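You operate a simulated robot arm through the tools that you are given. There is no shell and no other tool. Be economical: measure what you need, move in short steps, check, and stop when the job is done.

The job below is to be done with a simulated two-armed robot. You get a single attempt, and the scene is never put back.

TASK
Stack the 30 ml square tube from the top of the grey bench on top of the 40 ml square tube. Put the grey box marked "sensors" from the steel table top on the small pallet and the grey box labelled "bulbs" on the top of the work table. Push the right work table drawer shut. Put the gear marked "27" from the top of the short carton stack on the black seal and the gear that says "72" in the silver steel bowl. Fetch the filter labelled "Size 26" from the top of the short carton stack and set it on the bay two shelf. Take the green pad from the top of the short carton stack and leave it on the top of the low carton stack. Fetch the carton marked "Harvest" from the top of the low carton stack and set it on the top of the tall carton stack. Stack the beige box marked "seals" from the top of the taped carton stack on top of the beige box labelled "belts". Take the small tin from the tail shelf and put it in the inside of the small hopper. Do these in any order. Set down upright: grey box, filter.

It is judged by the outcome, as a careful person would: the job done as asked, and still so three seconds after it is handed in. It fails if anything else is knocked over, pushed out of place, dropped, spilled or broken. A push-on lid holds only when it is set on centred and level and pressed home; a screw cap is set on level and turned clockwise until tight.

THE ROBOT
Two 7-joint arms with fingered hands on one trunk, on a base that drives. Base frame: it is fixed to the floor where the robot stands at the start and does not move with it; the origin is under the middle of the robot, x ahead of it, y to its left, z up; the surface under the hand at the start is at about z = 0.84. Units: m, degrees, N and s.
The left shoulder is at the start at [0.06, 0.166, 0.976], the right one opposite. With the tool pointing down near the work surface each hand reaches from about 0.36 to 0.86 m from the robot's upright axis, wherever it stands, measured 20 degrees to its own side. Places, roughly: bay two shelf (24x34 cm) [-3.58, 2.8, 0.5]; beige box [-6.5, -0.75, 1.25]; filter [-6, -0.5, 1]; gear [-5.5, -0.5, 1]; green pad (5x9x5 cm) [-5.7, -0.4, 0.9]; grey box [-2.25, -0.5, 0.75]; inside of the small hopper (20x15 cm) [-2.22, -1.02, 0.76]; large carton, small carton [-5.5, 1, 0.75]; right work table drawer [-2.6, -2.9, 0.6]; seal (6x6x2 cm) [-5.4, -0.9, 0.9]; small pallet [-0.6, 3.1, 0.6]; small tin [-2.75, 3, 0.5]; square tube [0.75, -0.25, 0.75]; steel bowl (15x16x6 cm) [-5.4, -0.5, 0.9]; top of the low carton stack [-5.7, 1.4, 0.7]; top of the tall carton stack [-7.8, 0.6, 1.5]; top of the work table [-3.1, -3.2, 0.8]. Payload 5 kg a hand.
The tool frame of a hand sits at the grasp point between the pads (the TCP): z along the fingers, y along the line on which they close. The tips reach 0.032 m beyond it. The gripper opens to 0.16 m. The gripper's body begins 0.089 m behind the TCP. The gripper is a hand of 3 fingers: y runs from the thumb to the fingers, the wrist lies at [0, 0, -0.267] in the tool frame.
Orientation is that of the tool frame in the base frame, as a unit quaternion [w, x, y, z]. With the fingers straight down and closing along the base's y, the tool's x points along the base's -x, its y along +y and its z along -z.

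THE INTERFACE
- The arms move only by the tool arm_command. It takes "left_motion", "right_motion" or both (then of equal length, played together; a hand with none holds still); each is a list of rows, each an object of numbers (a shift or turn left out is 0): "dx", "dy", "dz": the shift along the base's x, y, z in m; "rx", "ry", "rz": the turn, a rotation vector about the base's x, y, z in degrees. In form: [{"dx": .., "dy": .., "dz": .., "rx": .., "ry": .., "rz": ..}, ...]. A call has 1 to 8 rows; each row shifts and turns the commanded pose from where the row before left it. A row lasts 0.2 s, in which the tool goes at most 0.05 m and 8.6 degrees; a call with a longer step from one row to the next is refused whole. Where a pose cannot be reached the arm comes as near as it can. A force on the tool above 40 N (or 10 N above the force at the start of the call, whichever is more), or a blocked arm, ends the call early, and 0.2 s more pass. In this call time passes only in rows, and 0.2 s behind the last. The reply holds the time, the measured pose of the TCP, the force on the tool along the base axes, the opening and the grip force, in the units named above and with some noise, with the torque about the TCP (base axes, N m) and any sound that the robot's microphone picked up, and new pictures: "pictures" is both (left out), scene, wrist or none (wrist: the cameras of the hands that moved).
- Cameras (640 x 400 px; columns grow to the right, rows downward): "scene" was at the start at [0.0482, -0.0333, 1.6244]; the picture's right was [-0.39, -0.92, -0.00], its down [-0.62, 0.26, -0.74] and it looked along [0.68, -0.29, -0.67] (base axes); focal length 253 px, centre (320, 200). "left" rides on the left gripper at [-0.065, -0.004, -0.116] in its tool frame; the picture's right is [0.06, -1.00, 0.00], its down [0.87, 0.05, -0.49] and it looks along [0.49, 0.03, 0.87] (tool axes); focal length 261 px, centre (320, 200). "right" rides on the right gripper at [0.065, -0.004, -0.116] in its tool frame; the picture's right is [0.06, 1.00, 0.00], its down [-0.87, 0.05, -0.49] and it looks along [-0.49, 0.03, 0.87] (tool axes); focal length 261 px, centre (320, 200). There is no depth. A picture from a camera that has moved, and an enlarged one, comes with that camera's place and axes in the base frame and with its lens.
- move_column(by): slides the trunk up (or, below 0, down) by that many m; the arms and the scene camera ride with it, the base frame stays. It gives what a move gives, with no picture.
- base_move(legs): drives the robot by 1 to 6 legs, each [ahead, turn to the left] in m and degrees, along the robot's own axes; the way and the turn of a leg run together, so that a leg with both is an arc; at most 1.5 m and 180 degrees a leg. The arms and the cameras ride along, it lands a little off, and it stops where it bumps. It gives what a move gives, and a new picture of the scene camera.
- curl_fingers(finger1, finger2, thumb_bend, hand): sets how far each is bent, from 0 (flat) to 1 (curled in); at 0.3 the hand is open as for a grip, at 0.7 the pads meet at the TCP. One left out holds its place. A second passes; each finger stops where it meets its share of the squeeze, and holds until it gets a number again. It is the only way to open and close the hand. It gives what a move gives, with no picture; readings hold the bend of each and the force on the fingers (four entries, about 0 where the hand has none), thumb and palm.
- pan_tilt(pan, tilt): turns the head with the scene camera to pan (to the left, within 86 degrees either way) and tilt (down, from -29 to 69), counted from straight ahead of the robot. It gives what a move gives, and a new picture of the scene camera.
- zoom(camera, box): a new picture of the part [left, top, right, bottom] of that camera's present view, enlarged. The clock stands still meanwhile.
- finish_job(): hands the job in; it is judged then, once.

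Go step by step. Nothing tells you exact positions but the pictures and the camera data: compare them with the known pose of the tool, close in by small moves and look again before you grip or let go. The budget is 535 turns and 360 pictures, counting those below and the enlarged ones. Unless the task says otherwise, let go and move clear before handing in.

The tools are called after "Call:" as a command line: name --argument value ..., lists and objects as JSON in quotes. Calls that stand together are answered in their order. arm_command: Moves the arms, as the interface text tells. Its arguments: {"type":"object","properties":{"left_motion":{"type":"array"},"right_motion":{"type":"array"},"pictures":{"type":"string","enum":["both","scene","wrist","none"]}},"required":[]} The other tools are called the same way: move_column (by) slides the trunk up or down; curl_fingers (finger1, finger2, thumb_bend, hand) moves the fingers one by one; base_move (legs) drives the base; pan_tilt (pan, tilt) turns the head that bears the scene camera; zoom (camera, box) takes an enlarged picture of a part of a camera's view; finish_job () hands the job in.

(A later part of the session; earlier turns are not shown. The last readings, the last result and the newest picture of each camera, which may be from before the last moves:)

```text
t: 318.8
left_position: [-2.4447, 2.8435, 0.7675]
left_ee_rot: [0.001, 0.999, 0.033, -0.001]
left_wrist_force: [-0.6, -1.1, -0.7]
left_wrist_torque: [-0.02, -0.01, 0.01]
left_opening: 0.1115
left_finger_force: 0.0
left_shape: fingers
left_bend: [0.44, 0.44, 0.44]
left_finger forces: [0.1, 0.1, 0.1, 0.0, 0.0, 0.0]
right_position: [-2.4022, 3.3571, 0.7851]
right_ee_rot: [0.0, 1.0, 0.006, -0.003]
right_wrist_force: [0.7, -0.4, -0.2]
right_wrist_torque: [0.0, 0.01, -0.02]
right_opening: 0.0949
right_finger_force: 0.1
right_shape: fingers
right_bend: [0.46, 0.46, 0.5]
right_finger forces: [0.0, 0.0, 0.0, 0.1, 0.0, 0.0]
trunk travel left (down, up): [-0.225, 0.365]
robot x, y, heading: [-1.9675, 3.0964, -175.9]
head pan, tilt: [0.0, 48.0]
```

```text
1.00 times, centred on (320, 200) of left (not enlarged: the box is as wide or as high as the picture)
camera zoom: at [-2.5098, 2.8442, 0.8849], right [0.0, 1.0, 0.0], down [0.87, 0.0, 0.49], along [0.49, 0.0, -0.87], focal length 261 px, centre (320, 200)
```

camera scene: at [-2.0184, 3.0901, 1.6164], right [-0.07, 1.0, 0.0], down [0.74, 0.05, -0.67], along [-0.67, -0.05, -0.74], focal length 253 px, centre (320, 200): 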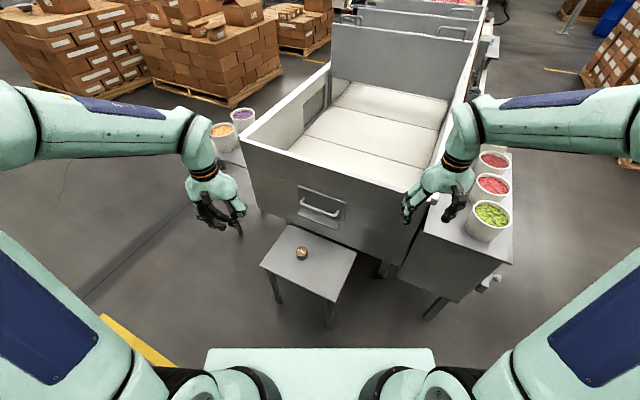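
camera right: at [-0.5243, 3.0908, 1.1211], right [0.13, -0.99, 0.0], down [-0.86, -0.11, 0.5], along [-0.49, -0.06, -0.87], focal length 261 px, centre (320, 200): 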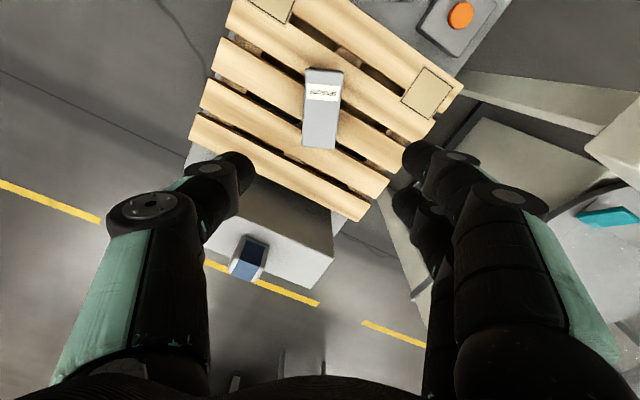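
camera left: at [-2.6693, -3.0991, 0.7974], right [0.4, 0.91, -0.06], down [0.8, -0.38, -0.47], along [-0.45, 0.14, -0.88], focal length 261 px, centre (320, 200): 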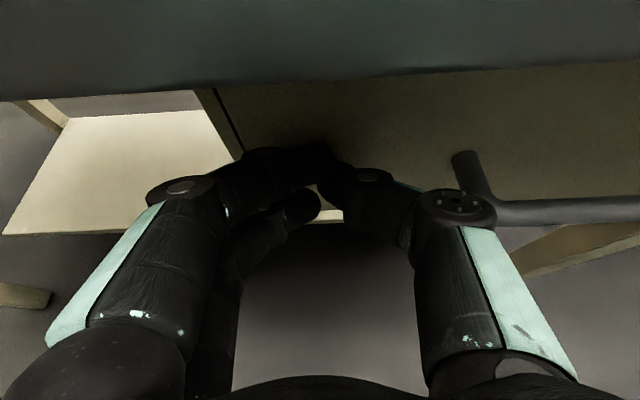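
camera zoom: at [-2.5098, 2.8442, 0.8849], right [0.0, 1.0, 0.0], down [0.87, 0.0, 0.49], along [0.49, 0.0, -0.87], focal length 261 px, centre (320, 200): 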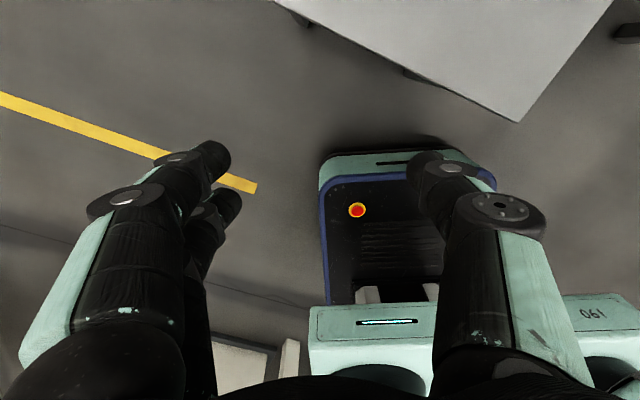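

Call:
arm_command --left_motion '[{"dx": -0.041, "dy": 0.021}, {"dx": -0.041, "dy": 0.021}, {"dx": -0.041, "dy": 0.021}, {"dx": -0.041, "dy": 0.021}, {"dx": -0.036, "dy": 0.021}, {"dz": -0.04}]' --pictures "both"

```text
t: 320.2
left_position: [-2.6428, 2.9495, 0.7291]
left_ee_rot: [0.002, 0.999, 0.033, -0.003]
left_wrist_force: [0.7, 0.1, -0.3]
left_wrist_torque: [-0.01, 0.01, -0.03]
left_opening: 0.1112
left_finger_force: 0.1
left_shape: fingers
left_bend: [0.44, 0.44, 0.44]
left_finger forces: [0.1, 0.0, 0.0, 0.1, 0.0, 0.1]
right_position: [-2.4029, 3.3576, 0.7857]
right_ee_rot: [0.0, 1.0, 0.007, -0.002]
right_wrist_force: [-0.6, 0.7, -0.9]
right_wrist_torque: [-0.01, 0.02, -0.06]
right_opening: 0.0948
right_finger_force: 0.1
right_shape: fingers
right_bend: [0.46, 0.46, 0.5]
right_finger forces: [0.0, 0.1, 0.0, 0.0, 0.1, 0.0]
trunk travel left (down, up): [-0.225, 0.365]
robot x, y, heading: [-1.9677, 3.0955, -175.9]
head pan, tilt: [0.0, 48.0]
camera scene: at [-2.0164, 3.0905, 1.3166], right [-0.07, 1.0, 0.0], down [0.74, 0.05, -0.67], along [-0.67, -0.05, -0.74], focal length 253 px, centre (320, 200)
camera left: at [-2.7091, 2.95, 0.8457], right [0.0, 1.0, 0.0], down [0.87, 0.0, 0.49], along [0.49, 0.0, -0.87], focal length 261 px, centre (320, 200)
```

scene: 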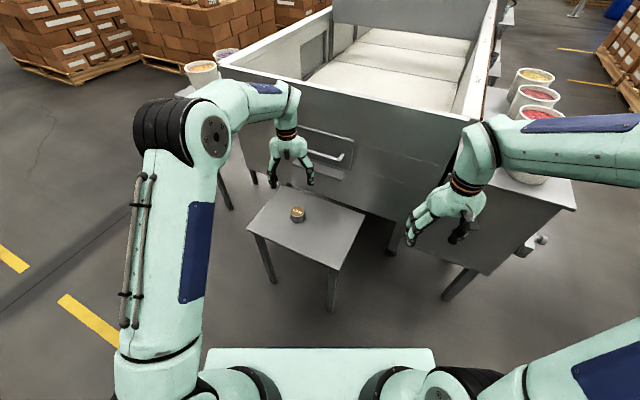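
left: 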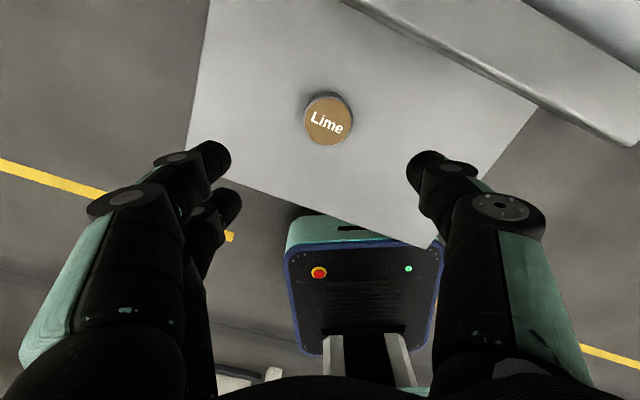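

Call:
arm_command --left_motion '[{"dx": -0.002, "dy": 0.005, "dz": -0.045}, {"dz": -0.045}, {"dz": -0.035}]' --pictures "wrist"

```text
t: 321.0
left_position: [-2.6482, 2.9549, 0.603]
left_ee_rot: [0.001, 0.999, 0.033, -0.002]
left_wrist_force: [0.3, -0.1, -0.2]
left_wrist_torque: [-0.02, 0.01, 0.01]
left_opening: 0.1114
left_finger_force: 0.1
left_shape: fingers
left_bend: [0.44, 0.44, 0.44]
left_finger forces: [0.1, 0.0, 0.0, 0.0, 0.1, 0.0]
right_position: [-2.4026, 3.3578, 0.7865]
right_ee_rot: [0.0, 1.0, 0.007, -0.003]
right_wrist_force: [-0.7, 0.3, 0.6]
right_wrist_torque: [-0.02, 0.0, 0.0]
right_opening: 0.0948
right_finger_force: 0.0
right_shape: fingers
right_bend: [0.46, 0.46, 0.5]
right_finger forces: [0.0, 0.1, 0.1, 0.0, 0.0, 0.1]
trunk travel left (down, up): [-0.225, 0.365]
robot x, y, heading: [-1.9689, 3.0947, -175.8]
head pan, tilt: [0.0, 48.0]
camera left: at [-2.7124, 2.9552, 0.7201], right [0.0, 1.0, 0.0], down [0.87, 0.01, 0.49], along [0.49, 0.0, -0.87], focal length 261 px, centre (320, 200)
```

left: 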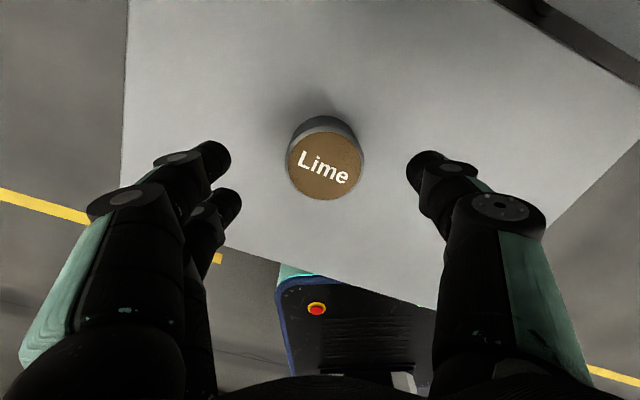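

Call:
arm_command --left_motion '[{"dx": 0.003, "dy": 0.003, "dz": -0.025}, {"dz": -0.015}, {"dz": -0.006}]' --pictures "wrist"

```text
t: 321.8
left_position: [-2.6445, 2.9604, 0.5569]
left_ee_rot: [0.001, 0.999, 0.033, -0.002]
left_wrist_force: [0.1, 0.2, -0.2]
left_wrist_torque: [-0.01, 0.03, -0.02]
left_opening: 0.1115
left_finger_force: 0.0
left_shape: fingers
left_bend: [0.44, 0.44, 0.44]
left_finger forces: [0.0, 0.0, 0.0, 0.0, 0.0, 0.1]
right_position: [-2.4024, 3.3574, 0.7872]
right_ee_rot: [0.0, 1.0, 0.007, -0.002]
right_wrist_force: [0.7, 0.3, 0.0]
right_wrist_torque: [-0.01, -0.02, 0.03]
right_opening: 0.0946
right_finger_force: 0.0
right_shape: fingers
right_bend: [0.46, 0.46, 0.5]
right_finger forces: [0.0, 0.1, 0.1, 0.0, 0.0, 0.0]
trunk travel left (down, up): [-0.225, 0.365]
robot x, y, heading: [-1.9693, 3.0917, -176.0]
head pan, tilt: [0.0, 48.0]
camera left: at [-2.7089, 2.959, 0.6733], right [0.0, 1.0, 0.0], down [0.87, 0.0, 0.49], along [0.49, 0.0, -0.87], focal length 261 px, centre (320, 200)
```

left: 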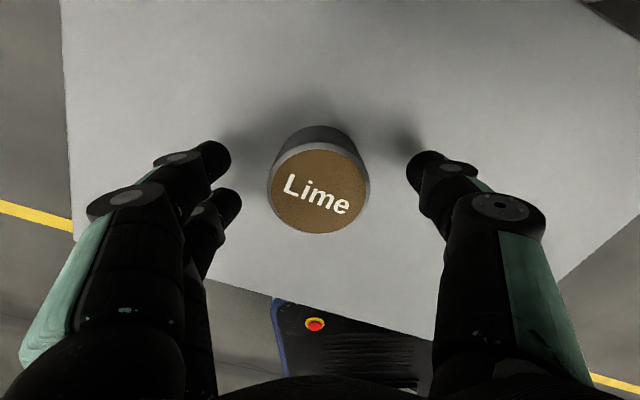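

Call:
arm_command --left_motion '[{"dz": -0.008}]' --pictures "none"

Call:
curl_fingers --hand "left" --finger1 0.7 --finger2 0.7 --thumb_bend 0.7

Call:
arm_command --left_motion '[{"dz": 0.01}, {"dz": 0.02}, {"dz": 0.04}, {"dz": 0.04}, {"dz": 0.04}]' --pictures "wrist"

```text
t: 322.2
left_position: [-2.6448, 2.9579, 0.548]
left_ee_rot: [0.002, 0.999, 0.033, -0.002]
left_wrist_force: [0.3, 1.0, -0.3]
left_wrist_torque: [-0.03, 0.02, 0.01]
left_opening: 0.1115
left_finger_force: 0.0
left_shape: fingers
left_bend: [0.44, 0.44, 0.44]
left_finger forces: [0.0, 0.1, 0.1, 0.0, 0.1, 0.0]
right_position: [-2.4025, 3.3584, 0.7845]
right_ee_rot: [-0.001, 1.0, 0.007, -0.002]
right_wrist_force: [1.1, -0.4, 0.4]
right_wrist_torque: [0.0, 0.01, 0.01]
right_opening: 0.0947
right_finger_force: 0.0
right_shape: fingers
right_bend: [0.46, 0.46, 0.5]
right_finger forces: [0.0, 0.1, 0.0, 0.0, 0.0, 0.0]
trunk travel left (down, up): [-0.225, 0.365]
robot x, y, heading: [-1.9684, 3.0905, -175.8]
head pan, tilt: [0.0, 48.0]
```

```text
t: 323.2
left_position: [-2.6438, 2.9588, 0.5476]
left_ee_rot: [0.0, 0.999, 0.033, -0.002]
left_wrist_force: [0.3, 0.8, -0.4]
left_wrist_torque: [0.01, 0.0, 0.01]
left_opening: 0.056
left_finger_force: 20.9
left_shape: fingers
left_bend: [0.59, 0.58, 0.63]
left_finger forces: [10.6, 10.8, 0.1, 0.1, 21.0, 0.1]
right_position: [-2.4022, 3.3575, 0.7854]
right_ee_rot: [0.0, 1.0, 0.007, -0.002]
right_wrist_force: [0.1, 0.4, -0.1]
right_wrist_torque: [0.0, -0.02, 0.0]
right_opening: 0.0949
right_finger_force: 0.1
right_shape: fingers
right_bend: [0.46, 0.46, 0.5]
right_finger forces: [0.0, 0.0, 0.0, 0.0, 0.1, 0.0]
trunk travel left (down, up): [-0.225, 0.365]
robot x, y, heading: [-1.9711, 3.0952, -176.0]
head pan, tilt: [0.0, 48.0]
```

```text
t: 324.4
left_position: [-2.6446, 2.9571, 0.6992]
left_ee_rot: [0.001, 0.999, 0.032, -0.001]
left_wrist_force: [0.0, 0.5, -0.7]
left_wrist_torque: [0.01, -0.01, -0.01]
left_opening: 0.056
left_finger_force: 21.2
left_shape: fingers
left_bend: [0.59, 0.58, 0.63]
left_finger forces: [10.7, 10.8, 0.1, 0.1, 20.8, 0.0]
right_position: [-2.403, 3.3584, 0.7859]
right_ee_rot: [-0.001, 1.0, 0.006, -0.003]
right_wrist_force: [-0.1, -0.1, 0.7]
right_wrist_torque: [0.02, -0.05, 0.03]
right_opening: 0.0947
right_finger_force: 0.0
right_shape: fingers
right_bend: [0.46, 0.46, 0.5]
right_finger forces: [0.1, 0.1, 0.0, 0.0, 0.0, 0.0]
trunk travel left (down, up): [-0.225, 0.365]
robot x, y, heading: [-1.9681, 3.0932, -176.2]
head pan, tilt: [0.0, 48.0]
camera left: at [-2.7095, 2.9565, 0.816], right [0.0, 1.0, 0.0], down [0.87, 0.0, 0.49], along [0.49, 0.0, -0.87], focal length 261 px, centre (320, 200)
```

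left: 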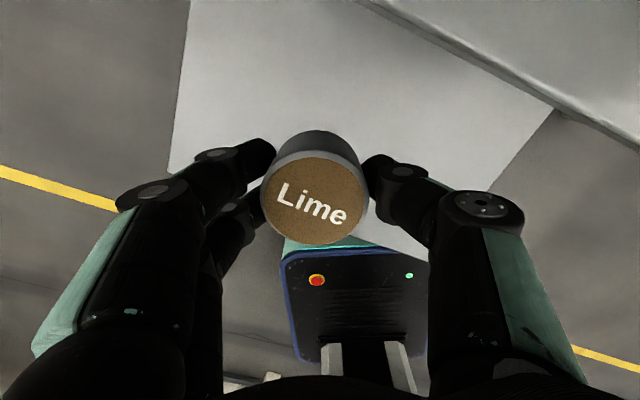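

The tin is held. I'll retract, raise the trunk and drive to the steel table's far side for the hopper.

Call:
arm_command --left_motion '[{"dx": 0.042, "dy": -0.02}, {"dx": 0.042, "dy": -0.02}, {"dx": 0.042, "dy": -0.02}, {"dx": 0.042, "dy": -0.02}, {"dx": 0.04, "dy": -0.02, "dz": 0.01}]' --pictures "none"

Call:
move_column --by 0.3

Call:
base_move --legs '[[-0.2, 0], [0, 74], [1.1, 0], [1.05, 0]]'

Call:
pan_tilt --pan -85 --tilt 20

```text
t: 325.6
left_position: [-2.4344, 2.8572, 0.7075]
left_ee_rot: [0.002, 0.999, 0.033, -0.003]
left_wrist_force: [-0.9, 0.2, -0.4]
left_wrist_torque: [-0.03, -0.04, 0.0]
left_opening: 0.0558
left_finger_force: 21.5
left_shape: fingers
left_bend: [0.59, 0.58, 0.63]
left_finger forces: [10.9, 10.9, 0.0, 0.0, 20.9, 0.0]
right_position: [-2.4025, 3.3566, 0.7862]
right_ee_rot: [0.001, 1.0, 0.007, -0.003]
right_wrist_force: [-0.6, 0.2, 0.1]
right_wrist_torque: [-0.02, -0.03, -0.03]
right_opening: 0.095
right_finger_force: 0.0
right_shape: fingers
right_bend: [0.46, 0.46, 0.5]
right_finger forces: [0.0, 0.0, 0.0, 0.1, 0.0, 0.0]
trunk travel left (down, up): [-0.225, 0.365]
robot x, y, heading: [-1.9704, 3.0936, -176.2]
head pan, tilt: [0.0, 48.0]
```

```text
t: 328.6
left_position: [-2.4363, 2.8587, 1.0072]
left_ee_rot: [0.001, 0.999, 0.033, -0.002]
left_wrist_force: [0.4, 0.1, -0.7]
left_wrist_torque: [-0.02, 0.01, -0.03]
left_opening: 0.0558
left_finger_force: 21.2
left_shape: fingers
left_bend: [0.59, 0.58, 0.63]
left_finger forces: [10.9, 10.9, 0.0, 0.1, 20.8, 0.0]
right_position: [-2.4025, 3.3576, 1.0865]
right_ee_rot: [0.0, 1.0, 0.007, -0.002]
right_wrist_force: [-0.2, 0.5, 0.1]
right_wrist_torque: [0.01, 0.0, 0.0]
right_opening: 0.0951
right_finger_force: 0.0
right_shape: fingers
right_bend: [0.46, 0.46, 0.5]
right_finger forces: [0.1, 0.0, 0.1, 0.0, 0.0, 0.0]
trunk travel left (down, up): [-0.525, 0.065]
robot x, y, heading: [-1.9683, 3.0925, -175.9]
head pan, tilt: [0.0, 48.0]
```

```text
t: 343.7
left_position: [-2.1982, 0.5048, 1.009]
left_ee_rot: [0.002, 0.792, 0.61, -0.001]
left_wrist_force: [0.2, -0.2, -0.7]
left_wrist_torque: [0.02, 0.01, 0.01]
left_opening: 0.0559
left_finger_force: 21.3
left_shape: fingers
left_bend: [0.59, 0.58, 0.63]
left_finger forces: [11.0, 10.7, 0.1, 0.0, 20.6, 0.0]
right_position: [-2.6633, 0.6952, 1.0851]
right_ee_rot: [0.0, 0.808, 0.589, -0.003]
right_wrist_force: [0.3, -0.2, 0.4]
right_wrist_torque: [-0.01, 0.0, 0.02]
right_opening: 0.095
right_finger_force: 0.2
right_shape: fingers
right_bend: [0.46, 0.46, 0.5]
right_finger forces: [0.1, 0.1, 0.0, 0.0, 0.0, 0.1]
trunk travel left (down, up): [-0.525, 0.065]
robot x, y, heading: [-2.2727, 1.0221, -104.5]
head pan, tilt: [0.0, 48.0]
camera scene: at [-2.2859, 0.9744, 1.6165], right [-0.97, 0.25, 0.0], down [0.19, 0.72, -0.67], along [-0.17, -0.65, -0.74], focal length 253 px, centre (320, 200)
```

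scene: 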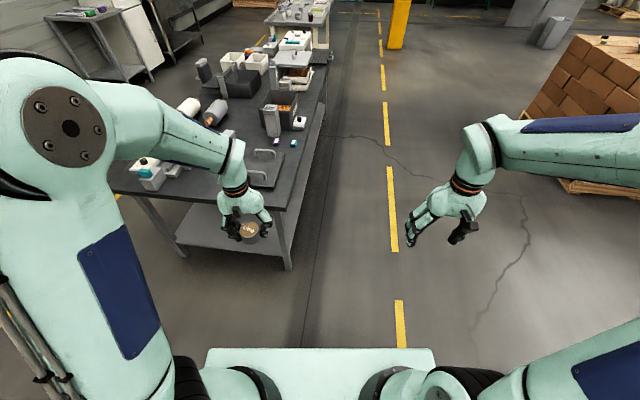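

```text
t: 345.3
left_position: [-2.1989, 0.5052, 1.0078]
left_ee_rot: [0.002, 0.792, 0.611, -0.001]
left_wrist_force: [0.8, 0.0, -1.2]
left_wrist_torque: [0.05, 0.02, 0.0]
left_opening: 0.0558
left_finger_force: 21.5
left_shape: fingers
left_bend: [0.59, 0.58, 0.63]
left_finger forces: [10.9, 10.7, 0.0, 0.1, 20.7, 0.0]
right_position: [-2.6628, 0.6951, 1.0872]
right_ee_rot: [0.002, 0.808, 0.589, -0.002]
right_wrist_force: [0.6, 0.5, 0.6]
right_wrist_torque: [0.01, 0.0, -0.02]
right_opening: 0.0948
right_finger_force: 0.0
right_shape: fingers
right_bend: [0.46, 0.46, 0.5]
right_finger forces: [0.0, 0.1, 0.0, 0.1, 0.0, 0.1]
trunk travel left (down, up): [-0.525, 0.065]
robot x, y, heading: [-2.2739, 1.0203, -104.7]
head pan, tilt: [-85.0, 20.0]
camera scene: at [-2.3578, 1.0665, 1.6594], right [0.17, 0.99, 0.0], down [0.34, -0.06, -0.94], along [-0.93, 0.16, -0.34], focal length 253 px, centre (320, 200)
```

scene: 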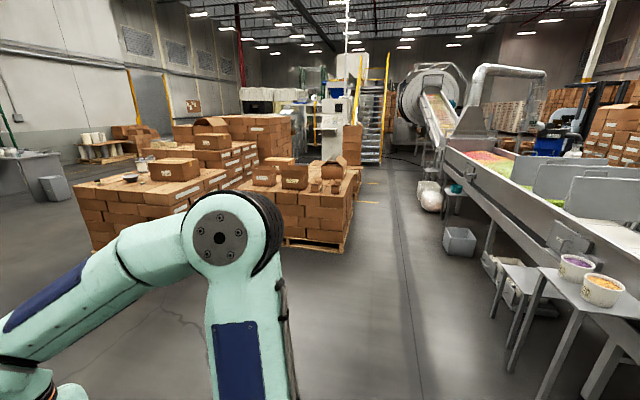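

The low shelf south of the conveyor matches bay two. Now on to the hopper.

Call:
base_move --legs '[[0, -31], [1.02, 0], [0, 31], [1.1, 0], [0, 85.5], [0.28, 0]]'

Call:
pan_tilt --pan 0 --tilt 45

```text
t: 364.4
left_position: [-2.5157, -0.8129, 1.0059]
left_ee_rot: [0.002, 0.158, 0.987, 0.001]
left_wrist_force: [0.1, -0.5, -1.4]
left_wrist_torque: [0.0, 0.02, 0.0]
left_opening: 0.0555
left_finger_force: 20.8
left_shape: fingers
left_bend: [0.59, 0.58, 0.63]
left_finger forces: [11.0, 10.4, 0.1, 0.0, 20.5, 0.0]
right_position: [-2.7363, -1.2626, 1.0852]
right_ee_rot: [0.001, 0.186, 0.983, -0.001]
right_wrist_force: [0.6, 0.4, 0.7]
right_wrist_torque: [0.01, 0.03, -0.04]
right_opening: 0.0947
right_finger_force: 0.0
right_shape: fingers
right_bend: [0.46, 0.46, 0.5]
right_finger forces: [0.1, 0.0, 0.0, 0.0, 0.1, 0.0]
trunk travel left (down, up): [-0.525, 0.065]
robot x, y, heading: [-3.035, -0.8524, -18.0]
head pan, tilt: [-85.0, 20.0]
camera scene: at [-3.0857, -0.9383, 1.6594], right [-0.97, 0.23, 0.0], down [0.08, 0.33, -0.94], along [-0.21, -0.92, -0.34], focal length 253 px, centre (320, 200)
```

scene: 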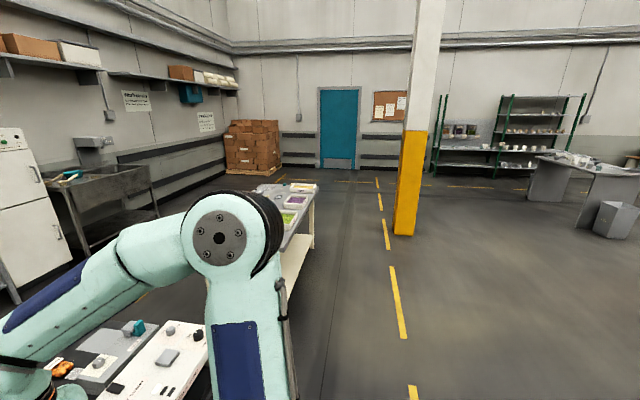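

```text
t: 366.0
left_position: [-2.5175, -0.8116, 1.0076]
left_ee_rot: [0.001, 0.159, 0.987, 0.001]
left_wrist_force: [-0.6, 0.2, -1.4]
left_wrist_torque: [-0.01, 0.0, 0.02]
left_opening: 0.0558
left_finger_force: 21.1
left_shape: fingers
left_bend: [0.59, 0.58, 0.63]
left_finger forces: [11.0, 10.4, 0.1, 0.0, 20.6, 0.0]
right_position: [-2.7363, -1.2632, 1.0869]
right_ee_rot: [0.003, 0.186, 0.983, 0.0]
right_wrist_force: [-0.1, 0.7, -0.1]
right_wrist_torque: [0.02, -0.02, 0.0]
right_opening: 0.0948
right_finger_force: 0.0
right_shape: fingers
right_bend: [0.46, 0.46, 0.5]
right_finger forces: [0.0, 0.0, 0.1, 0.1, 0.0, 0.0]
trunk travel left (down, up): [-0.525, 0.065]
robot x, y, heading: [-3.0432, -0.8551, -17.7]
head pan, tilt: [0.0, 45.0]
camera scene: at [-2.9887, -0.8725, 1.6207], right [-0.31, -0.95, 0.0], down [-0.67, 0.22, -0.71], along [0.67, -0.22, -0.71], focal length 253 px, centre (320, 200)
```

scene: 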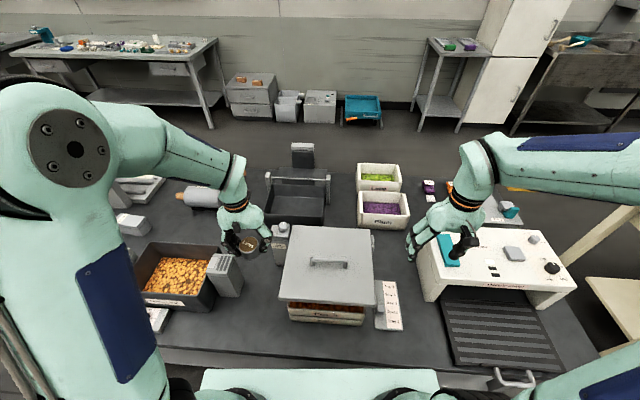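

Call:
zoom --camera "scene" --box '[200, 130, 360, 250]'

```text
3.33 times, centred on (280, 190) of scene
camera zoom: at [-2.9887, -0.8725, 1.6207], right [-0.31, -0.95, 0.0], down [-0.67, 0.22, -0.71], along [0.67, -0.22, -0.71], focal length 844 px, centre (453, 233)
```

zoom: 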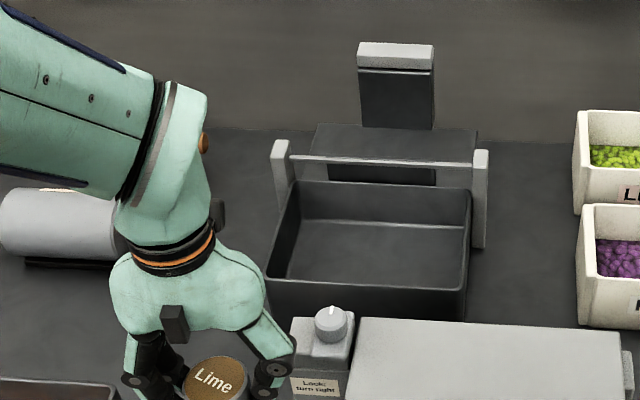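

The empty hopper's centre is about (-2.225,-1.016). I'll bring the tin over its near half.

Call:
arm_command --left_motion '[{"dx": 0.0388, "dy": -0.0282}, {"dx": 0.0388, "dy": -0.0282}, {"dx": 0.0388, "dy": -0.0282}, {"dx": 0.0388, "dy": -0.0282}, {"dx": 0.0388, "dy": -0.0282}, {"dx": 0.0388, "dy": -0.0282}, {"dx": 0.0388, "dy": -0.0282}]' --pictures "both"

```text
t: 367.8
left_position: [-2.2823, -0.9874, 0.9571]
left_ee_rot: [-0.068, 0.143, 0.987, 0.022]
left_wrist_force: [-0.7, -0.7, -0.2]
left_wrist_torque: [0.03, -0.07, -0.01]
left_opening: 0.0557
left_finger_force: 20.3
left_shape: fingers
left_bend: [0.58, 0.57, 0.65]
left_finger forces: [10.6, 10.4, 0.1, 0.0, 19.8, 0.1]
left hand out of reach, approached as far as the arm can: row 7
right_position: [-2.7393, -1.2641, 1.0859]
right_ee_rot: [0.002, 0.185, 0.983, 0.001]
right_wrist_force: [-0.6, 0.0, -0.3]
right_wrist_torque: [0.01, -0.07, -0.06]
right_opening: 0.0951
right_finger_force: 0.0
right_shape: fingers
right_bend: [0.46, 0.46, 0.5]
right_finger forces: [0.1, 0.0, 0.0, 0.1, 0.0, 0.1]
trunk travel left (down, up): [-0.525, 0.065]
robot x, y, heading: [-3.0383, -0.856, -18.4]
head pan, tilt: [0.0, 45.0]
stopped in row 7 (left hand): the arm was blocked; the commanded pose is now the measured one
camera scene: at [-2.9914, -0.8731, 1.6208], right [-0.31, -0.95, 0.0], down [-0.67, 0.22, -0.71], along [0.67, -0.22, -0.71], focal length 253 px, centre (320, 200)
camera left: at [-2.2066, -1.0169, 1.063], right [-0.34, -0.94, -0.02], down [-0.75, 0.26, 0.61], along [-0.57, 0.22, -0.79], focal length 261 px, centre (320, 200)
```

scene: 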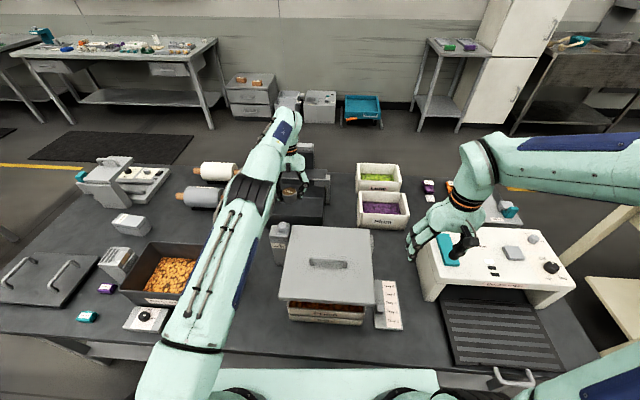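
left: 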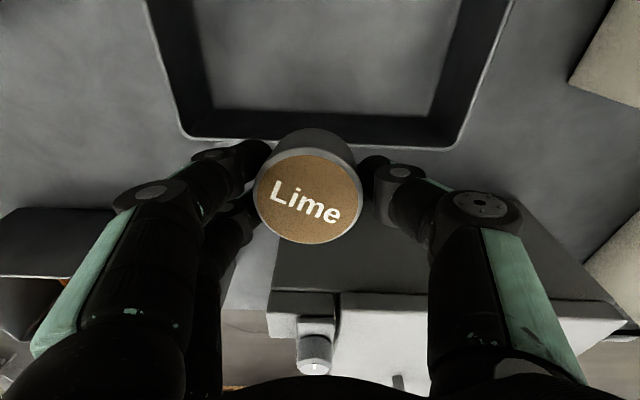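

The arm ran out of reach. I'll pull the hand back, level it, and move the base a little closer.

Call:
arm_command --left_motion '[{"dx": -0.038, "dy": 0.0126, "rx": -2.5, "ry": -7.6}, {"dx": -0.038, "dy": 0.0126, "dz": 0.02}]' --pictures "none"

Call:
base_move --legs '[[0.09, 0]]'

```text
t: 368.6
left_position: [-2.3253, -0.9783, 1.004]
left_ee_rot: [0.04, 0.145, 0.989, -0.003]
left_wrist_force: [-0.3, -0.4, -1.4]
left_wrist_torque: [0.02, -0.06, -0.02]
left_opening: 0.0553
left_finger_force: 20.2
left_shape: fingers
left_bend: [0.58, 0.57, 0.65]
left_finger forces: [10.5, 10.2, 0.0, 0.0, 19.5, 0.0]
right_position: [-2.7351, -1.263, 1.0865]
right_ee_rot: [0.002, 0.183, 0.983, 0.001]
right_wrist_force: [-0.4, -0.9, -0.1]
right_wrist_torque: [-0.02, 0.01, 0.01]
right_opening: 0.0948
right_finger_force: 0.1
right_shape: fingers
right_bend: [0.46, 0.46, 0.5]
right_finger forces: [0.0, 0.1, 0.0, 0.0, 0.0, 0.0]
trunk travel left (down, up): [-0.525, 0.065]
robot x, y, heading: [-3.0391, -0.8568, -17.9]
head pan, tilt: [0.0, 45.0]
stopped in row 2 (left hand): the arm was blocked; the commanded pose is now the measured one
```

```text
t: 369.7
left_position: [-2.3009, -1.0074, 1.002]
left_ee_rot: [0.038, 0.162, 0.986, -0.007]
left_wrist_force: [0.0, -0.1, -1.0]
left_wrist_torque: [-0.05, 0.0, -0.03]
left_opening: 0.0551
left_finger_force: 20.6
left_shape: fingers
left_bend: [0.58, 0.57, 0.64]
left_finger forces: [10.8, 10.4, 0.0, 0.1, 20.0, 0.1]
right_position: [-2.7164, -1.2757, 1.0875]
right_ee_rot: [0.003, 0.198, 0.98, -0.001]
right_wrist_force: [0.7, 0.3, 0.0]
right_wrist_torque: [-0.03, 0.02, -0.03]
right_opening: 0.0953
right_finger_force: 0.0
right_shape: fingers
right_bend: [0.46, 0.46, 0.5]
right_finger forces: [0.0, 0.1, 0.0, 0.0, 0.0, 0.1]
trunk travel left (down, up): [-0.525, 0.065]
robot x, y, heading: [-3.0088, -0.8554, -22.3]
head pan, tilt: [0.0, 45.0]
stopped in leg 1: the robot was blocked; the commanded pose is now the measured one
camera scene: at [-2.9557, -0.8727, 1.6207], right [-0.38, -0.92, 0.0], down [-0.65, 0.27, -0.71], along [0.65, -0.27, -0.71], focal length 253 px, centre (320, 200)
```

scene: 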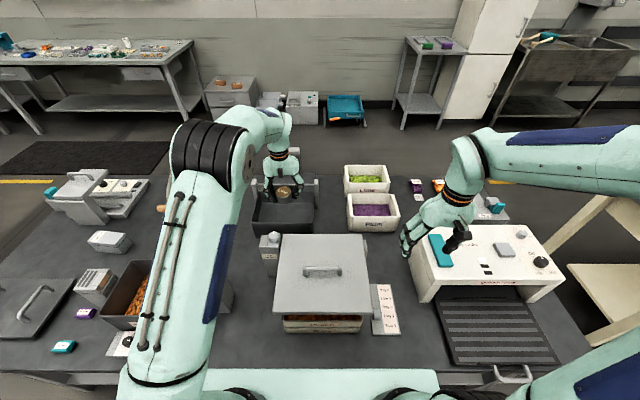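

Call:
move_column --by 0.06

Call:
arm_command --left_motion '[{"dz": -0.03, "rx": 0.8, "ry": 2.0}, {"dz": -0.03, "rx": 0.8, "ry": 2.0}, {"dz": -0.035}, {"dz": -0.035}]' --pictures "wrist"

```text
t: 370.7
left_position: [-2.3025, -1.0085, 1.0618]
left_ee_rot: [0.039, 0.163, 0.986, -0.007]
left_wrist_force: [-0.3, 0.3, -0.3]
left_wrist_torque: [0.0, -0.02, -0.01]
left_opening: 0.0554
left_finger_force: 20.6
left_shape: fingers
left_bend: [0.58, 0.57, 0.64]
left_finger forces: [10.7, 10.5, 0.0, 0.0, 19.9, 0.0]
right_position: [-2.7176, -1.2784, 1.147]
right_ee_rot: [0.003, 0.199, 0.98, -0.001]
right_wrist_force: [-0.4, -0.3, 0.6]
right_wrist_torque: [-0.02, -0.01, 0.02]
right_opening: 0.0956
right_finger_force: 0.1
right_shape: fingers
right_bend: [0.46, 0.46, 0.5]
right_finger forces: [0.1, 0.1, 0.0, 0.1, 0.0, 0.1]
trunk travel left (down, up): [-0.585, 0.005]
robot x, y, heading: [-3.0063, -0.8558, -22.5]
head pan, tilt: [0.0, 45.0]
```

```text
t: 371.7
left_position: [-2.3023, -1.0103, 0.9335]
left_ee_rot: [0.003, 0.163, 0.987, 0.001]
left_wrist_force: [-1.0, 0.0, -0.7]
left_wrist_torque: [0.02, 0.01, 0.06]
left_opening: 0.0551
left_finger_force: 20.6
left_shape: fingers
left_bend: [0.58, 0.57, 0.64]
left_finger forces: [10.8, 10.6, 0.1, 0.0, 19.9, 0.1]
right_position: [-2.7166, -1.2773, 1.1457]
right_ee_rot: [0.002, 0.199, 0.98, -0.001]
right_wrist_force: [-0.2, -0.3, 0.3]
right_wrist_torque: [0.0, 0.02, 0.02]
right_opening: 0.0955
right_finger_force: 0.1
right_shape: fingers
right_bend: [0.46, 0.46, 0.5]
right_finger forces: [0.0, 0.0, 0.0, 0.1, 0.1, 0.1]
trunk travel left (down, up): [-0.585, 0.005]
robot x, y, heading: [-3.0028, -0.8532, -22.5]
head pan, tilt: [0.0, 45.0]
camera left: at [-2.2426, -1.0353, 1.0501], right [-0.38, -0.92, 0.0], down [-0.81, 0.33, 0.49], along [-0.45, 0.19, -0.87], focal length 261 px, centre (320, 200)
```

left: 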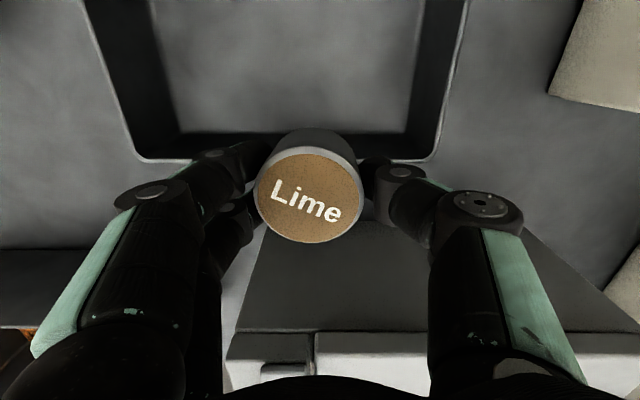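

Call:
arm_command --left_motion '[{"dx": 0.022, "dy": 0.003}, {"dx": 0.022, "dy": 0.003}, {"dx": 0.02, "dy": 0.0}]' --pictures "both"

```text
t: 372.5
left_position: [-2.2376, -1.0029, 0.9329]
left_ee_rot: [0.002, 0.163, 0.987, 0.0]
left_wrist_force: [0.3, -1.3, -0.3]
left_wrist_torque: [-0.01, 0.03, -0.01]
left_opening: 0.0554
left_finger_force: 20.9
left_shape: fingers
left_bend: [0.58, 0.57, 0.64]
left_finger forces: [10.7, 10.6, 0.0, 0.1, 19.8, 0.1]
right_position: [-2.7167, -1.2771, 1.1475]
right_ee_rot: [0.002, 0.199, 0.98, 0.0]
right_wrist_force: [0.3, -0.2, 0.1]
right_wrist_torque: [-0.01, 0.02, 0.01]
right_opening: 0.0952
right_finger_force: 0.0
right_shape: fingers
right_bend: [0.46, 0.46, 0.5]
right_finger forces: [0.0, 0.0, 0.0, 0.0, 0.1, 0.0]
trunk travel left (down, up): [-0.585, 0.005]
robot x, y, heading: [-3.0066, -0.8539, -22.4]
head pan, tilt: [0.0, 45.0]
camera scene: at [-2.9557, -0.8748, 1.6807], right [-0.38, -0.92, 0.0], down [-0.65, 0.27, -0.71], along [0.65, -0.27, -0.71], focal length 253 px, centre (320, 200)
camera left: at [-2.1784, -1.0283, 1.0499], right [-0.38, -0.92, 0.0], down [-0.81, 0.33, 0.49], along [-0.45, 0.19, -0.87], focal length 261 px, centre (320, 200)
```

scene: 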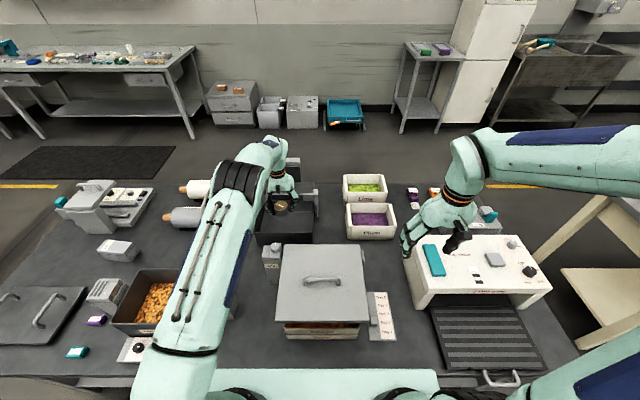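
left: 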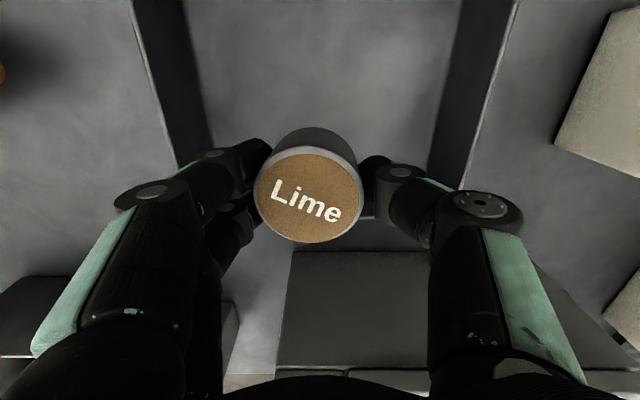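

Call:
arm_command --left_motion '[{"dz": -0.03}, {"dz": -0.03}, {"dz": -0.025}, {"dz": -0.015}, {"dz": -0.01}, {"dz": -0.006}]' --pictures "wrist"

```text
t: 373.9
left_position: [-2.2379, -1.0055, 0.8172]
left_ee_rot: [0.002, 0.162, 0.987, 0.001]
left_wrist_force: [0.0, -0.4, -0.5]
left_wrist_torque: [-0.01, 0.0, 0.0]
left_opening: 0.0554
left_finger_force: 20.6
left_shape: fingers
left_bend: [0.58, 0.57, 0.64]
left_finger forces: [10.6, 10.5, 0.0, 0.0, 19.9, 0.0]
right_position: [-2.7191, -1.2773, 1.1462]
right_ee_rot: [0.003, 0.198, 0.98, 0.0]
right_wrist_force: [0.2, 0.3, 0.3]
right_wrist_torque: [-0.01, 0.01, -0.02]
right_opening: 0.0954
right_finger_force: 0.0
right_shape: fingers
right_bend: [0.46, 0.46, 0.5]
right_finger forces: [0.0, 0.0, 0.1, 0.0, 0.0, 0.0]
trunk travel left (down, up): [-0.585, 0.005]
robot x, y, heading: [-3.0035, -0.8528, -22.6]
head pan, tilt: [0.0, 45.0]
camera left: at [-2.1793, -1.0296, 0.9338], right [-0.38, -0.93, 0.0], down [-0.81, 0.33, 0.49], along [-0.45, 0.19, -0.87], focal length 261 px, centre (320, 200)
```

left: 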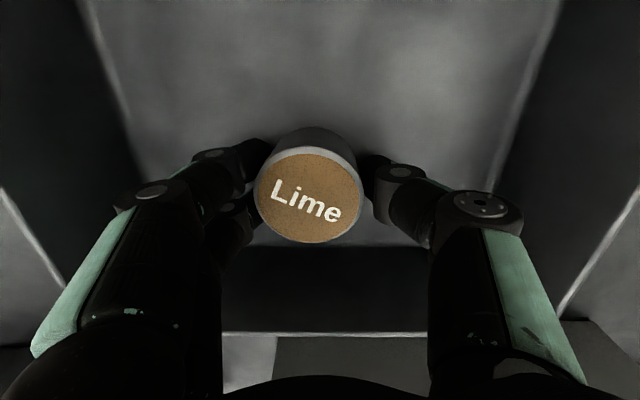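

Call:
arm_command --left_motion '[{"dz": -0.006}, {"dz": -0.005}, {"dz": -0.004}, {"dz": -0.003}]' --pictures "none"

```text
t: 374.8
left_position: [-2.2351, -1.0061, 0.8095]
left_ee_rot: [0.007, 0.162, 0.987, 0.0]
left_wrist_force: [-5.1, 1.3, 22.4]
left_wrist_torque: [0.39, 0.11, 0.12]
left_opening: 0.0553
left_finger_force: 24.0
left_shape: fingers
left_bend: [0.6, 0.6, 0.65]
left_finger forces: [11.4, 14.6, 0.0, 0.0, 22.2, 0.1]
right_position: [-2.7175, -1.2765, 1.1474]
right_ee_rot: [0.004, 0.197, 0.98, 0.0]
right_wrist_force: [0.4, 1.0, 0.3]
right_wrist_torque: [-0.02, 0.04, -0.01]
right_opening: 0.0951
right_finger_force: 0.1
right_shape: fingers
right_bend: [0.46, 0.46, 0.5]
right_finger forces: [0.1, 0.1, 0.1, 0.1, 0.0, 0.0]
trunk travel left (down, up): [-0.585, 0.005]
robot x, y, heading: [-3.0077, -0.8534, -22.4]
head pan, tilt: [0.0, 45.0]
stopped in row 4 (left hand): the force on the tool passed its limit at 44 N (the readings are from after the stop); the commanded pose is now the measured one
```

Tin is on the hopper floor. Ease up, release modestly and lift out.

Call:
arm_command --left_motion '[{"dz": 0.003}]' --pictures "none"

Call:
curl_fingers --hand "left" --finger1 0.5 --finger2 0.5 --thumb_bend 0.54

Call:
arm_command --left_motion '[{"dz": 0.03}, {"dz": 0.04}, {"dz": 0.04}, {"dz": 0.03}, {"dx": -0.04, "dy": 0.01, "dz": 0.02}, {"dx": -0.04, "dy": 0.01, "dz": 0.02}]' --pictures "wrist"

```text
t: 375.2
left_position: [-2.2354, -1.0058, 0.81]
left_ee_rot: [0.007, 0.164, 0.986, 0.0]
left_wrist_force: [1.9, -0.4, 12.4]
left_wrist_torque: [0.19, -0.08, 0.02]
left_opening: 0.0552
left_finger_force: 22.8
left_shape: fingers
left_bend: [0.59, 0.6, 0.65]
left_finger forces: [12.4, 11.4, 0.0, 0.0, 21.5, 0.0]
right_position: [-2.7183, -1.2777, 1.1473]
right_ee_rot: [0.004, 0.198, 0.98, -0.001]
right_wrist_force: [0.0, -0.3, 0.3]
right_wrist_torque: [0.01, -0.01, -0.04]
right_opening: 0.0954
right_finger_force: 0.0
right_shape: fingers
right_bend: [0.46, 0.46, 0.5]
right_finger forces: [0.0, 0.1, 0.1, 0.0, 0.1, 0.1]
trunk travel left (down, up): [-0.585, 0.005]
robot x, y, heading: [-3.0055, -0.8533, -22.4]
head pan, tilt: [0.0, 45.0]
```

```text
t: 376.2
left_position: [-2.2364, -1.0072, 0.8109]
left_ee_rot: [0.008, 0.163, 0.987, 0.001]
left_wrist_force: [1.4, -1.0, 22.7]
left_wrist_torque: [-0.18, 0.17, 0.02]
left_opening: 0.0744
left_finger_force: 11.2
left_shape: fingers
left_bend: [0.5, 0.53, 0.56]
left_finger forces: [0.0, 8.0, 0.0, 0.1, 14.1, 0.0]
right_position: [-2.7185, -1.2777, 1.1479]
right_ee_rot: [0.003, 0.198, 0.98, 0.0]
right_wrist_force: [-0.8, -0.8, -0.8]
right_wrist_torque: [0.03, 0.06, -0.01]
right_opening: 0.0953
right_finger_force: 0.1
right_shape: fingers
right_bend: [0.46, 0.46, 0.5]
right_finger forces: [0.0, 0.0, 0.0, 0.1, 0.1, 0.1]
trunk travel left (down, up): [-0.585, 0.005]
robot x, y, heading: [-3.0043, -0.8542, -22.4]
head pan, tilt: [0.0, 45.0]
```

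```text
t: 377.6
left_position: [-2.316, -0.987, 0.9881]
left_ee_rot: [0.006, 0.164, 0.987, 0.0]
left_wrist_force: [0.9, -0.5, -0.1]
left_wrist_torque: [-0.01, -0.02, -0.02]
left_opening: 0.0783
left_finger_force: 0.1
left_shape: fingers
left_bend: [0.5, 0.5, 0.54]
left_finger forces: [0.1, 0.0, 0.1, 0.1, 0.0, 0.0]
right_position: [-2.7174, -1.2763, 1.1479]
right_ee_rot: [0.004, 0.198, 0.98, 0.0]
right_wrist_force: [0.4, -0.1, 0.6]
right_wrist_torque: [-0.03, 0.0, 0.01]
right_opening: 0.0952
right_finger_force: 0.0
right_shape: fingers
right_bend: [0.46, 0.46, 0.5]
right_finger forces: [0.0, 0.0, 0.1, 0.0, 0.1, 0.0]
trunk travel left (down, up): [-0.585, 0.005]
robot x, y, heading: [-3.0061, -0.854, -22.3]
head pan, tilt: [0.0, 45.0]
camera left: at [-2.2574, -1.0104, 1.1062], right [-0.38, -0.92, 0.0], down [-0.81, 0.33, 0.48], along [-0.44, 0.19, -0.88], focal length 261 px, centre (320, 200)
```

left: 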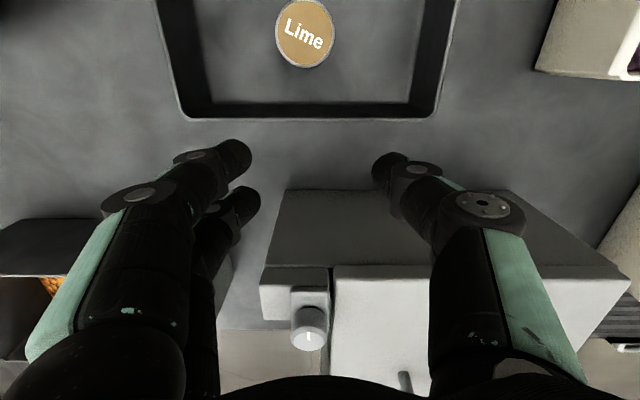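

The tin lies in the hopper. I'll tuck the left arm and drive west to the carton stacks.

Call:
arm_command --left_motion '[{"dx": -0.025, "dy": 0.038, "dz": 0.02}, {"dx": -0.025, "dy": 0.038, "dz": 0.02}, {"dx": -0.025, "dy": 0.038, "dz": 0.02}, {"dx": -0.025, "dy": 0.038}, {"dx": -0.025, "dy": 0.038}]' --pictures "none"

Call:
base_move --legs '[[-0.6, 0], [0, -160], [0.4, 0]]'

Call:
pan_tilt --pan 0 --tilt 25

```text
t: 378.8
left_position: [-2.4428, -0.7941, 1.0486]
left_ee_rot: [0.007, 0.164, 0.987, 0.001]
left_wrist_force: [-0.3, 1.4, 0.0]
left_wrist_torque: [-0.03, -0.02, -0.01]
left_opening: 0.0786
left_finger_force: 0.2
left_shape: fingers
left_bend: [0.5, 0.5, 0.54]
left_finger forces: [0.0, 0.0, 0.0, 0.1, 0.1, 0.0]
right_position: [-2.7198, -1.2765, 1.1473]
right_ee_rot: [0.003, 0.199, 0.98, 0.0]
right_wrist_force: [-0.4, -0.3, 0.2]
right_wrist_torque: [-0.03, -0.02, -0.03]
right_opening: 0.0955
right_finger_force: 0.0
right_shape: fingers
right_bend: [0.46, 0.46, 0.5]
right_finger forces: [0.0, 0.1, 0.0, 0.0, 0.0, 0.0]
trunk travel left (down, up): [-0.585, 0.005]
robot x, y, heading: [-3.0061, -0.8536, -22.7]
head pan, tilt: [0.0, 45.0]
```

```text
t: 390.9
left_position: [-4.4641, -0.9181, 1.0492]
left_ee_rot: [0.002, 0.999, 0.046, -0.005]
left_wrist_force: [-0.1, -0.3, 0.2]
left_wrist_torque: [0.01, -0.04, 0.0]
left_opening: 0.0789
left_finger_force: 0.2
left_shape: fingers
left_bend: [0.5, 0.5, 0.54]
left_finger forces: [0.0, 0.0, 0.0, 0.0, 0.0, 0.1]
right_position: [-4.4068, -0.3656, 1.1469]
right_ee_rot: [0.0, 1.0, 0.009, -0.002]
right_wrist_force: [0.2, 0.1, 0.3]
right_wrist_torque: [-0.01, -0.06, -0.01]
right_opening: 0.0954
right_finger_force: 0.2
right_shape: fingers
right_bend: [0.46, 0.46, 0.5]
right_finger forces: [0.1, 0.0, 0.0, 0.0, 0.0, 0.0]
trunk travel left (down, up): [-0.585, 0.005]
robot x, y, heading: [-3.9711, -0.6314, -178.2]
head pan, tilt: [0.0, 45.0]
camera scene: at [-4.0218, -0.636, 1.6807], right [-0.03, 1.0, 0.0], down [0.71, 0.02, -0.71], along [-0.71, -0.02, -0.71], focal length 253 px, centre (320, 200)
```

scene: 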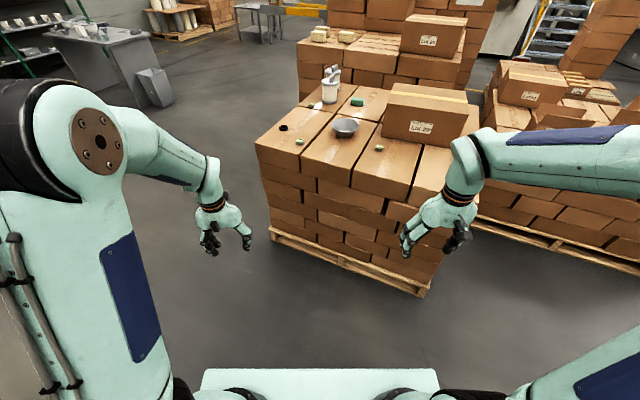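

```text
t: 391.8
left_position: [-4.4631, -0.9187, 1.0494]
left_ee_rot: [0.001, 0.999, 0.045, -0.006]
left_wrist_force: [0.2, 0.6, 0.0]
left_wrist_torque: [0.01, 0.01, -0.01]
left_opening: 0.0789
left_finger_force: 0.1
left_shape: fingers
left_bend: [0.5, 0.5, 0.54]
left_finger forces: [0.1, 0.0, 0.0, 0.0, 0.0, 0.0]
right_position: [-4.4057, -0.3647, 1.147]
right_ee_rot: [0.0, 1.0, 0.01, -0.004]
right_wrist_force: [-0.2, -0.1, 0.0]
right_wrist_torque: [-0.01, 0.01, -0.01]
right_opening: 0.0955
right_finger_force: 0.0
right_shape: fingers
right_bend: [0.46, 0.46, 0.5]
right_finger forces: [0.0, 0.1, 0.0, 0.1, 0.0, 0.0]
trunk travel left (down, up): [-0.585, 0.005]
robot x, y, heading: [-3.9726, -0.6384, -178.4]
head pan, tilt: [0.0, 25.0]
camera scene: at [-4.0315, -0.6362, 1.7112], right [-0.03, 1.0, 0.0], down [0.42, 0.01, -0.91], along [-0.91, -0.03, -0.42], focal length 253 px, centre (320, 200)
```

scene: 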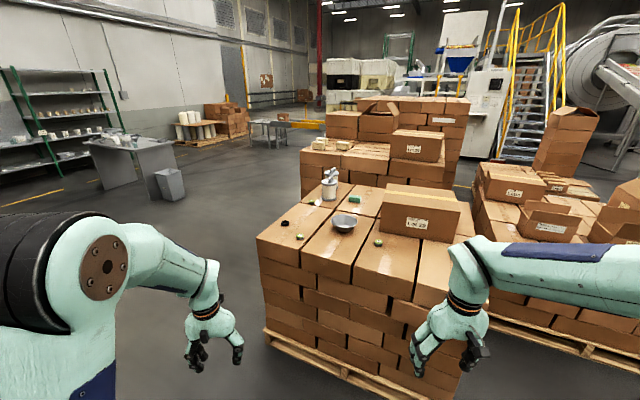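

Call:
zoom --camera "scene" --box '[250, 120, 480, 270]'

```text
2.67 times, centred on (365, 195) of scene
camera zoom: at [-4.0315, -0.6362, 1.7112], right [-0.03, 1.0, 0.0], down [0.42, 0.01, -0.91], along [-0.91, -0.03, -0.42], focal length 675 px, centre (200, 213)
```

zoom: 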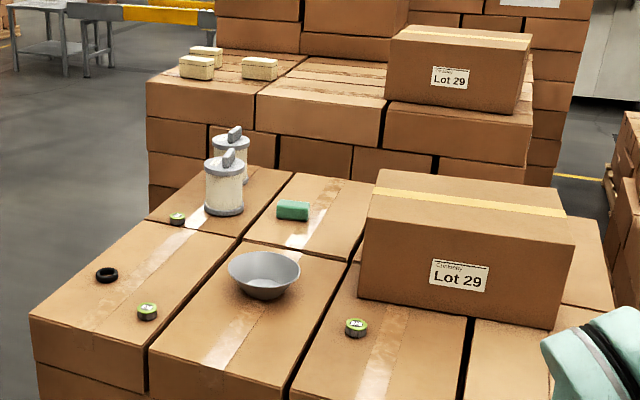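

Call:
zoom --camera "scene" --box '[280, 215, 320, 245]'

Call:
zoom --camera "scene" --box '[360, 225, 396, 250]'

Call:
zoom --camera "scene" --box '[300, 160, 375, 210]'

```text
13.33 times, centred on (300, 230) of scene
camera zoom: at [-4.0315, -0.6362, 1.7112], right [-0.03, 1.0, 0.0], down [0.42, 0.01, -0.91], along [-0.91, -0.03, -0.42], focal length 3375 px, centre (587, -200)
```

zoom: 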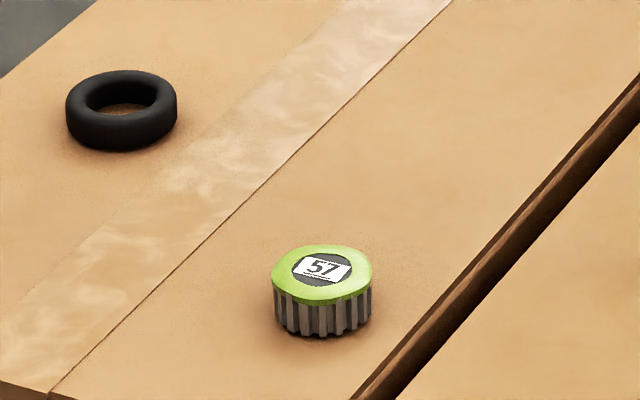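

```text
16.00 times, centred on (378, 238) of scene
camera zoom: at [-4.0315, -0.6362, 1.7112], right [-0.03, 1.0, 0.0], down [0.42, 0.01, -0.91], along [-0.91, -0.03, -0.42], focal length 4050 px, centre (-608, -400)
```

zoom: 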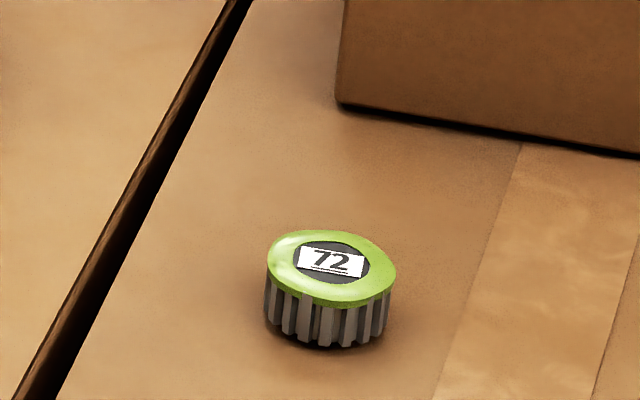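

```text
8.00 times, centred on (338, 185) of scene
camera zoom: at [-4.0315, -0.6362, 1.7112], right [-0.03, 1.0, 0.0], down [0.42, 0.01, -0.91], along [-0.91, -0.03, -0.42], focal length 2025 px, centre (180, 320)
```

zoom: 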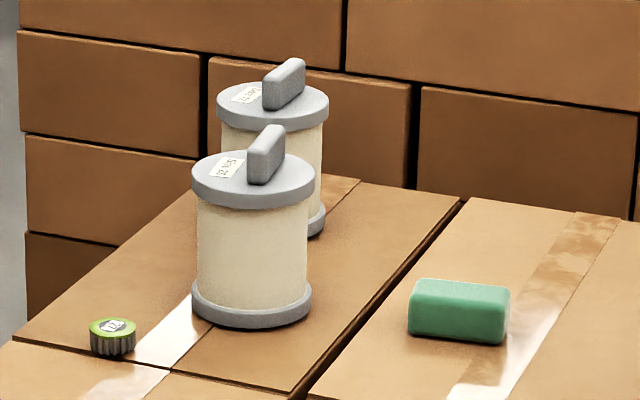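

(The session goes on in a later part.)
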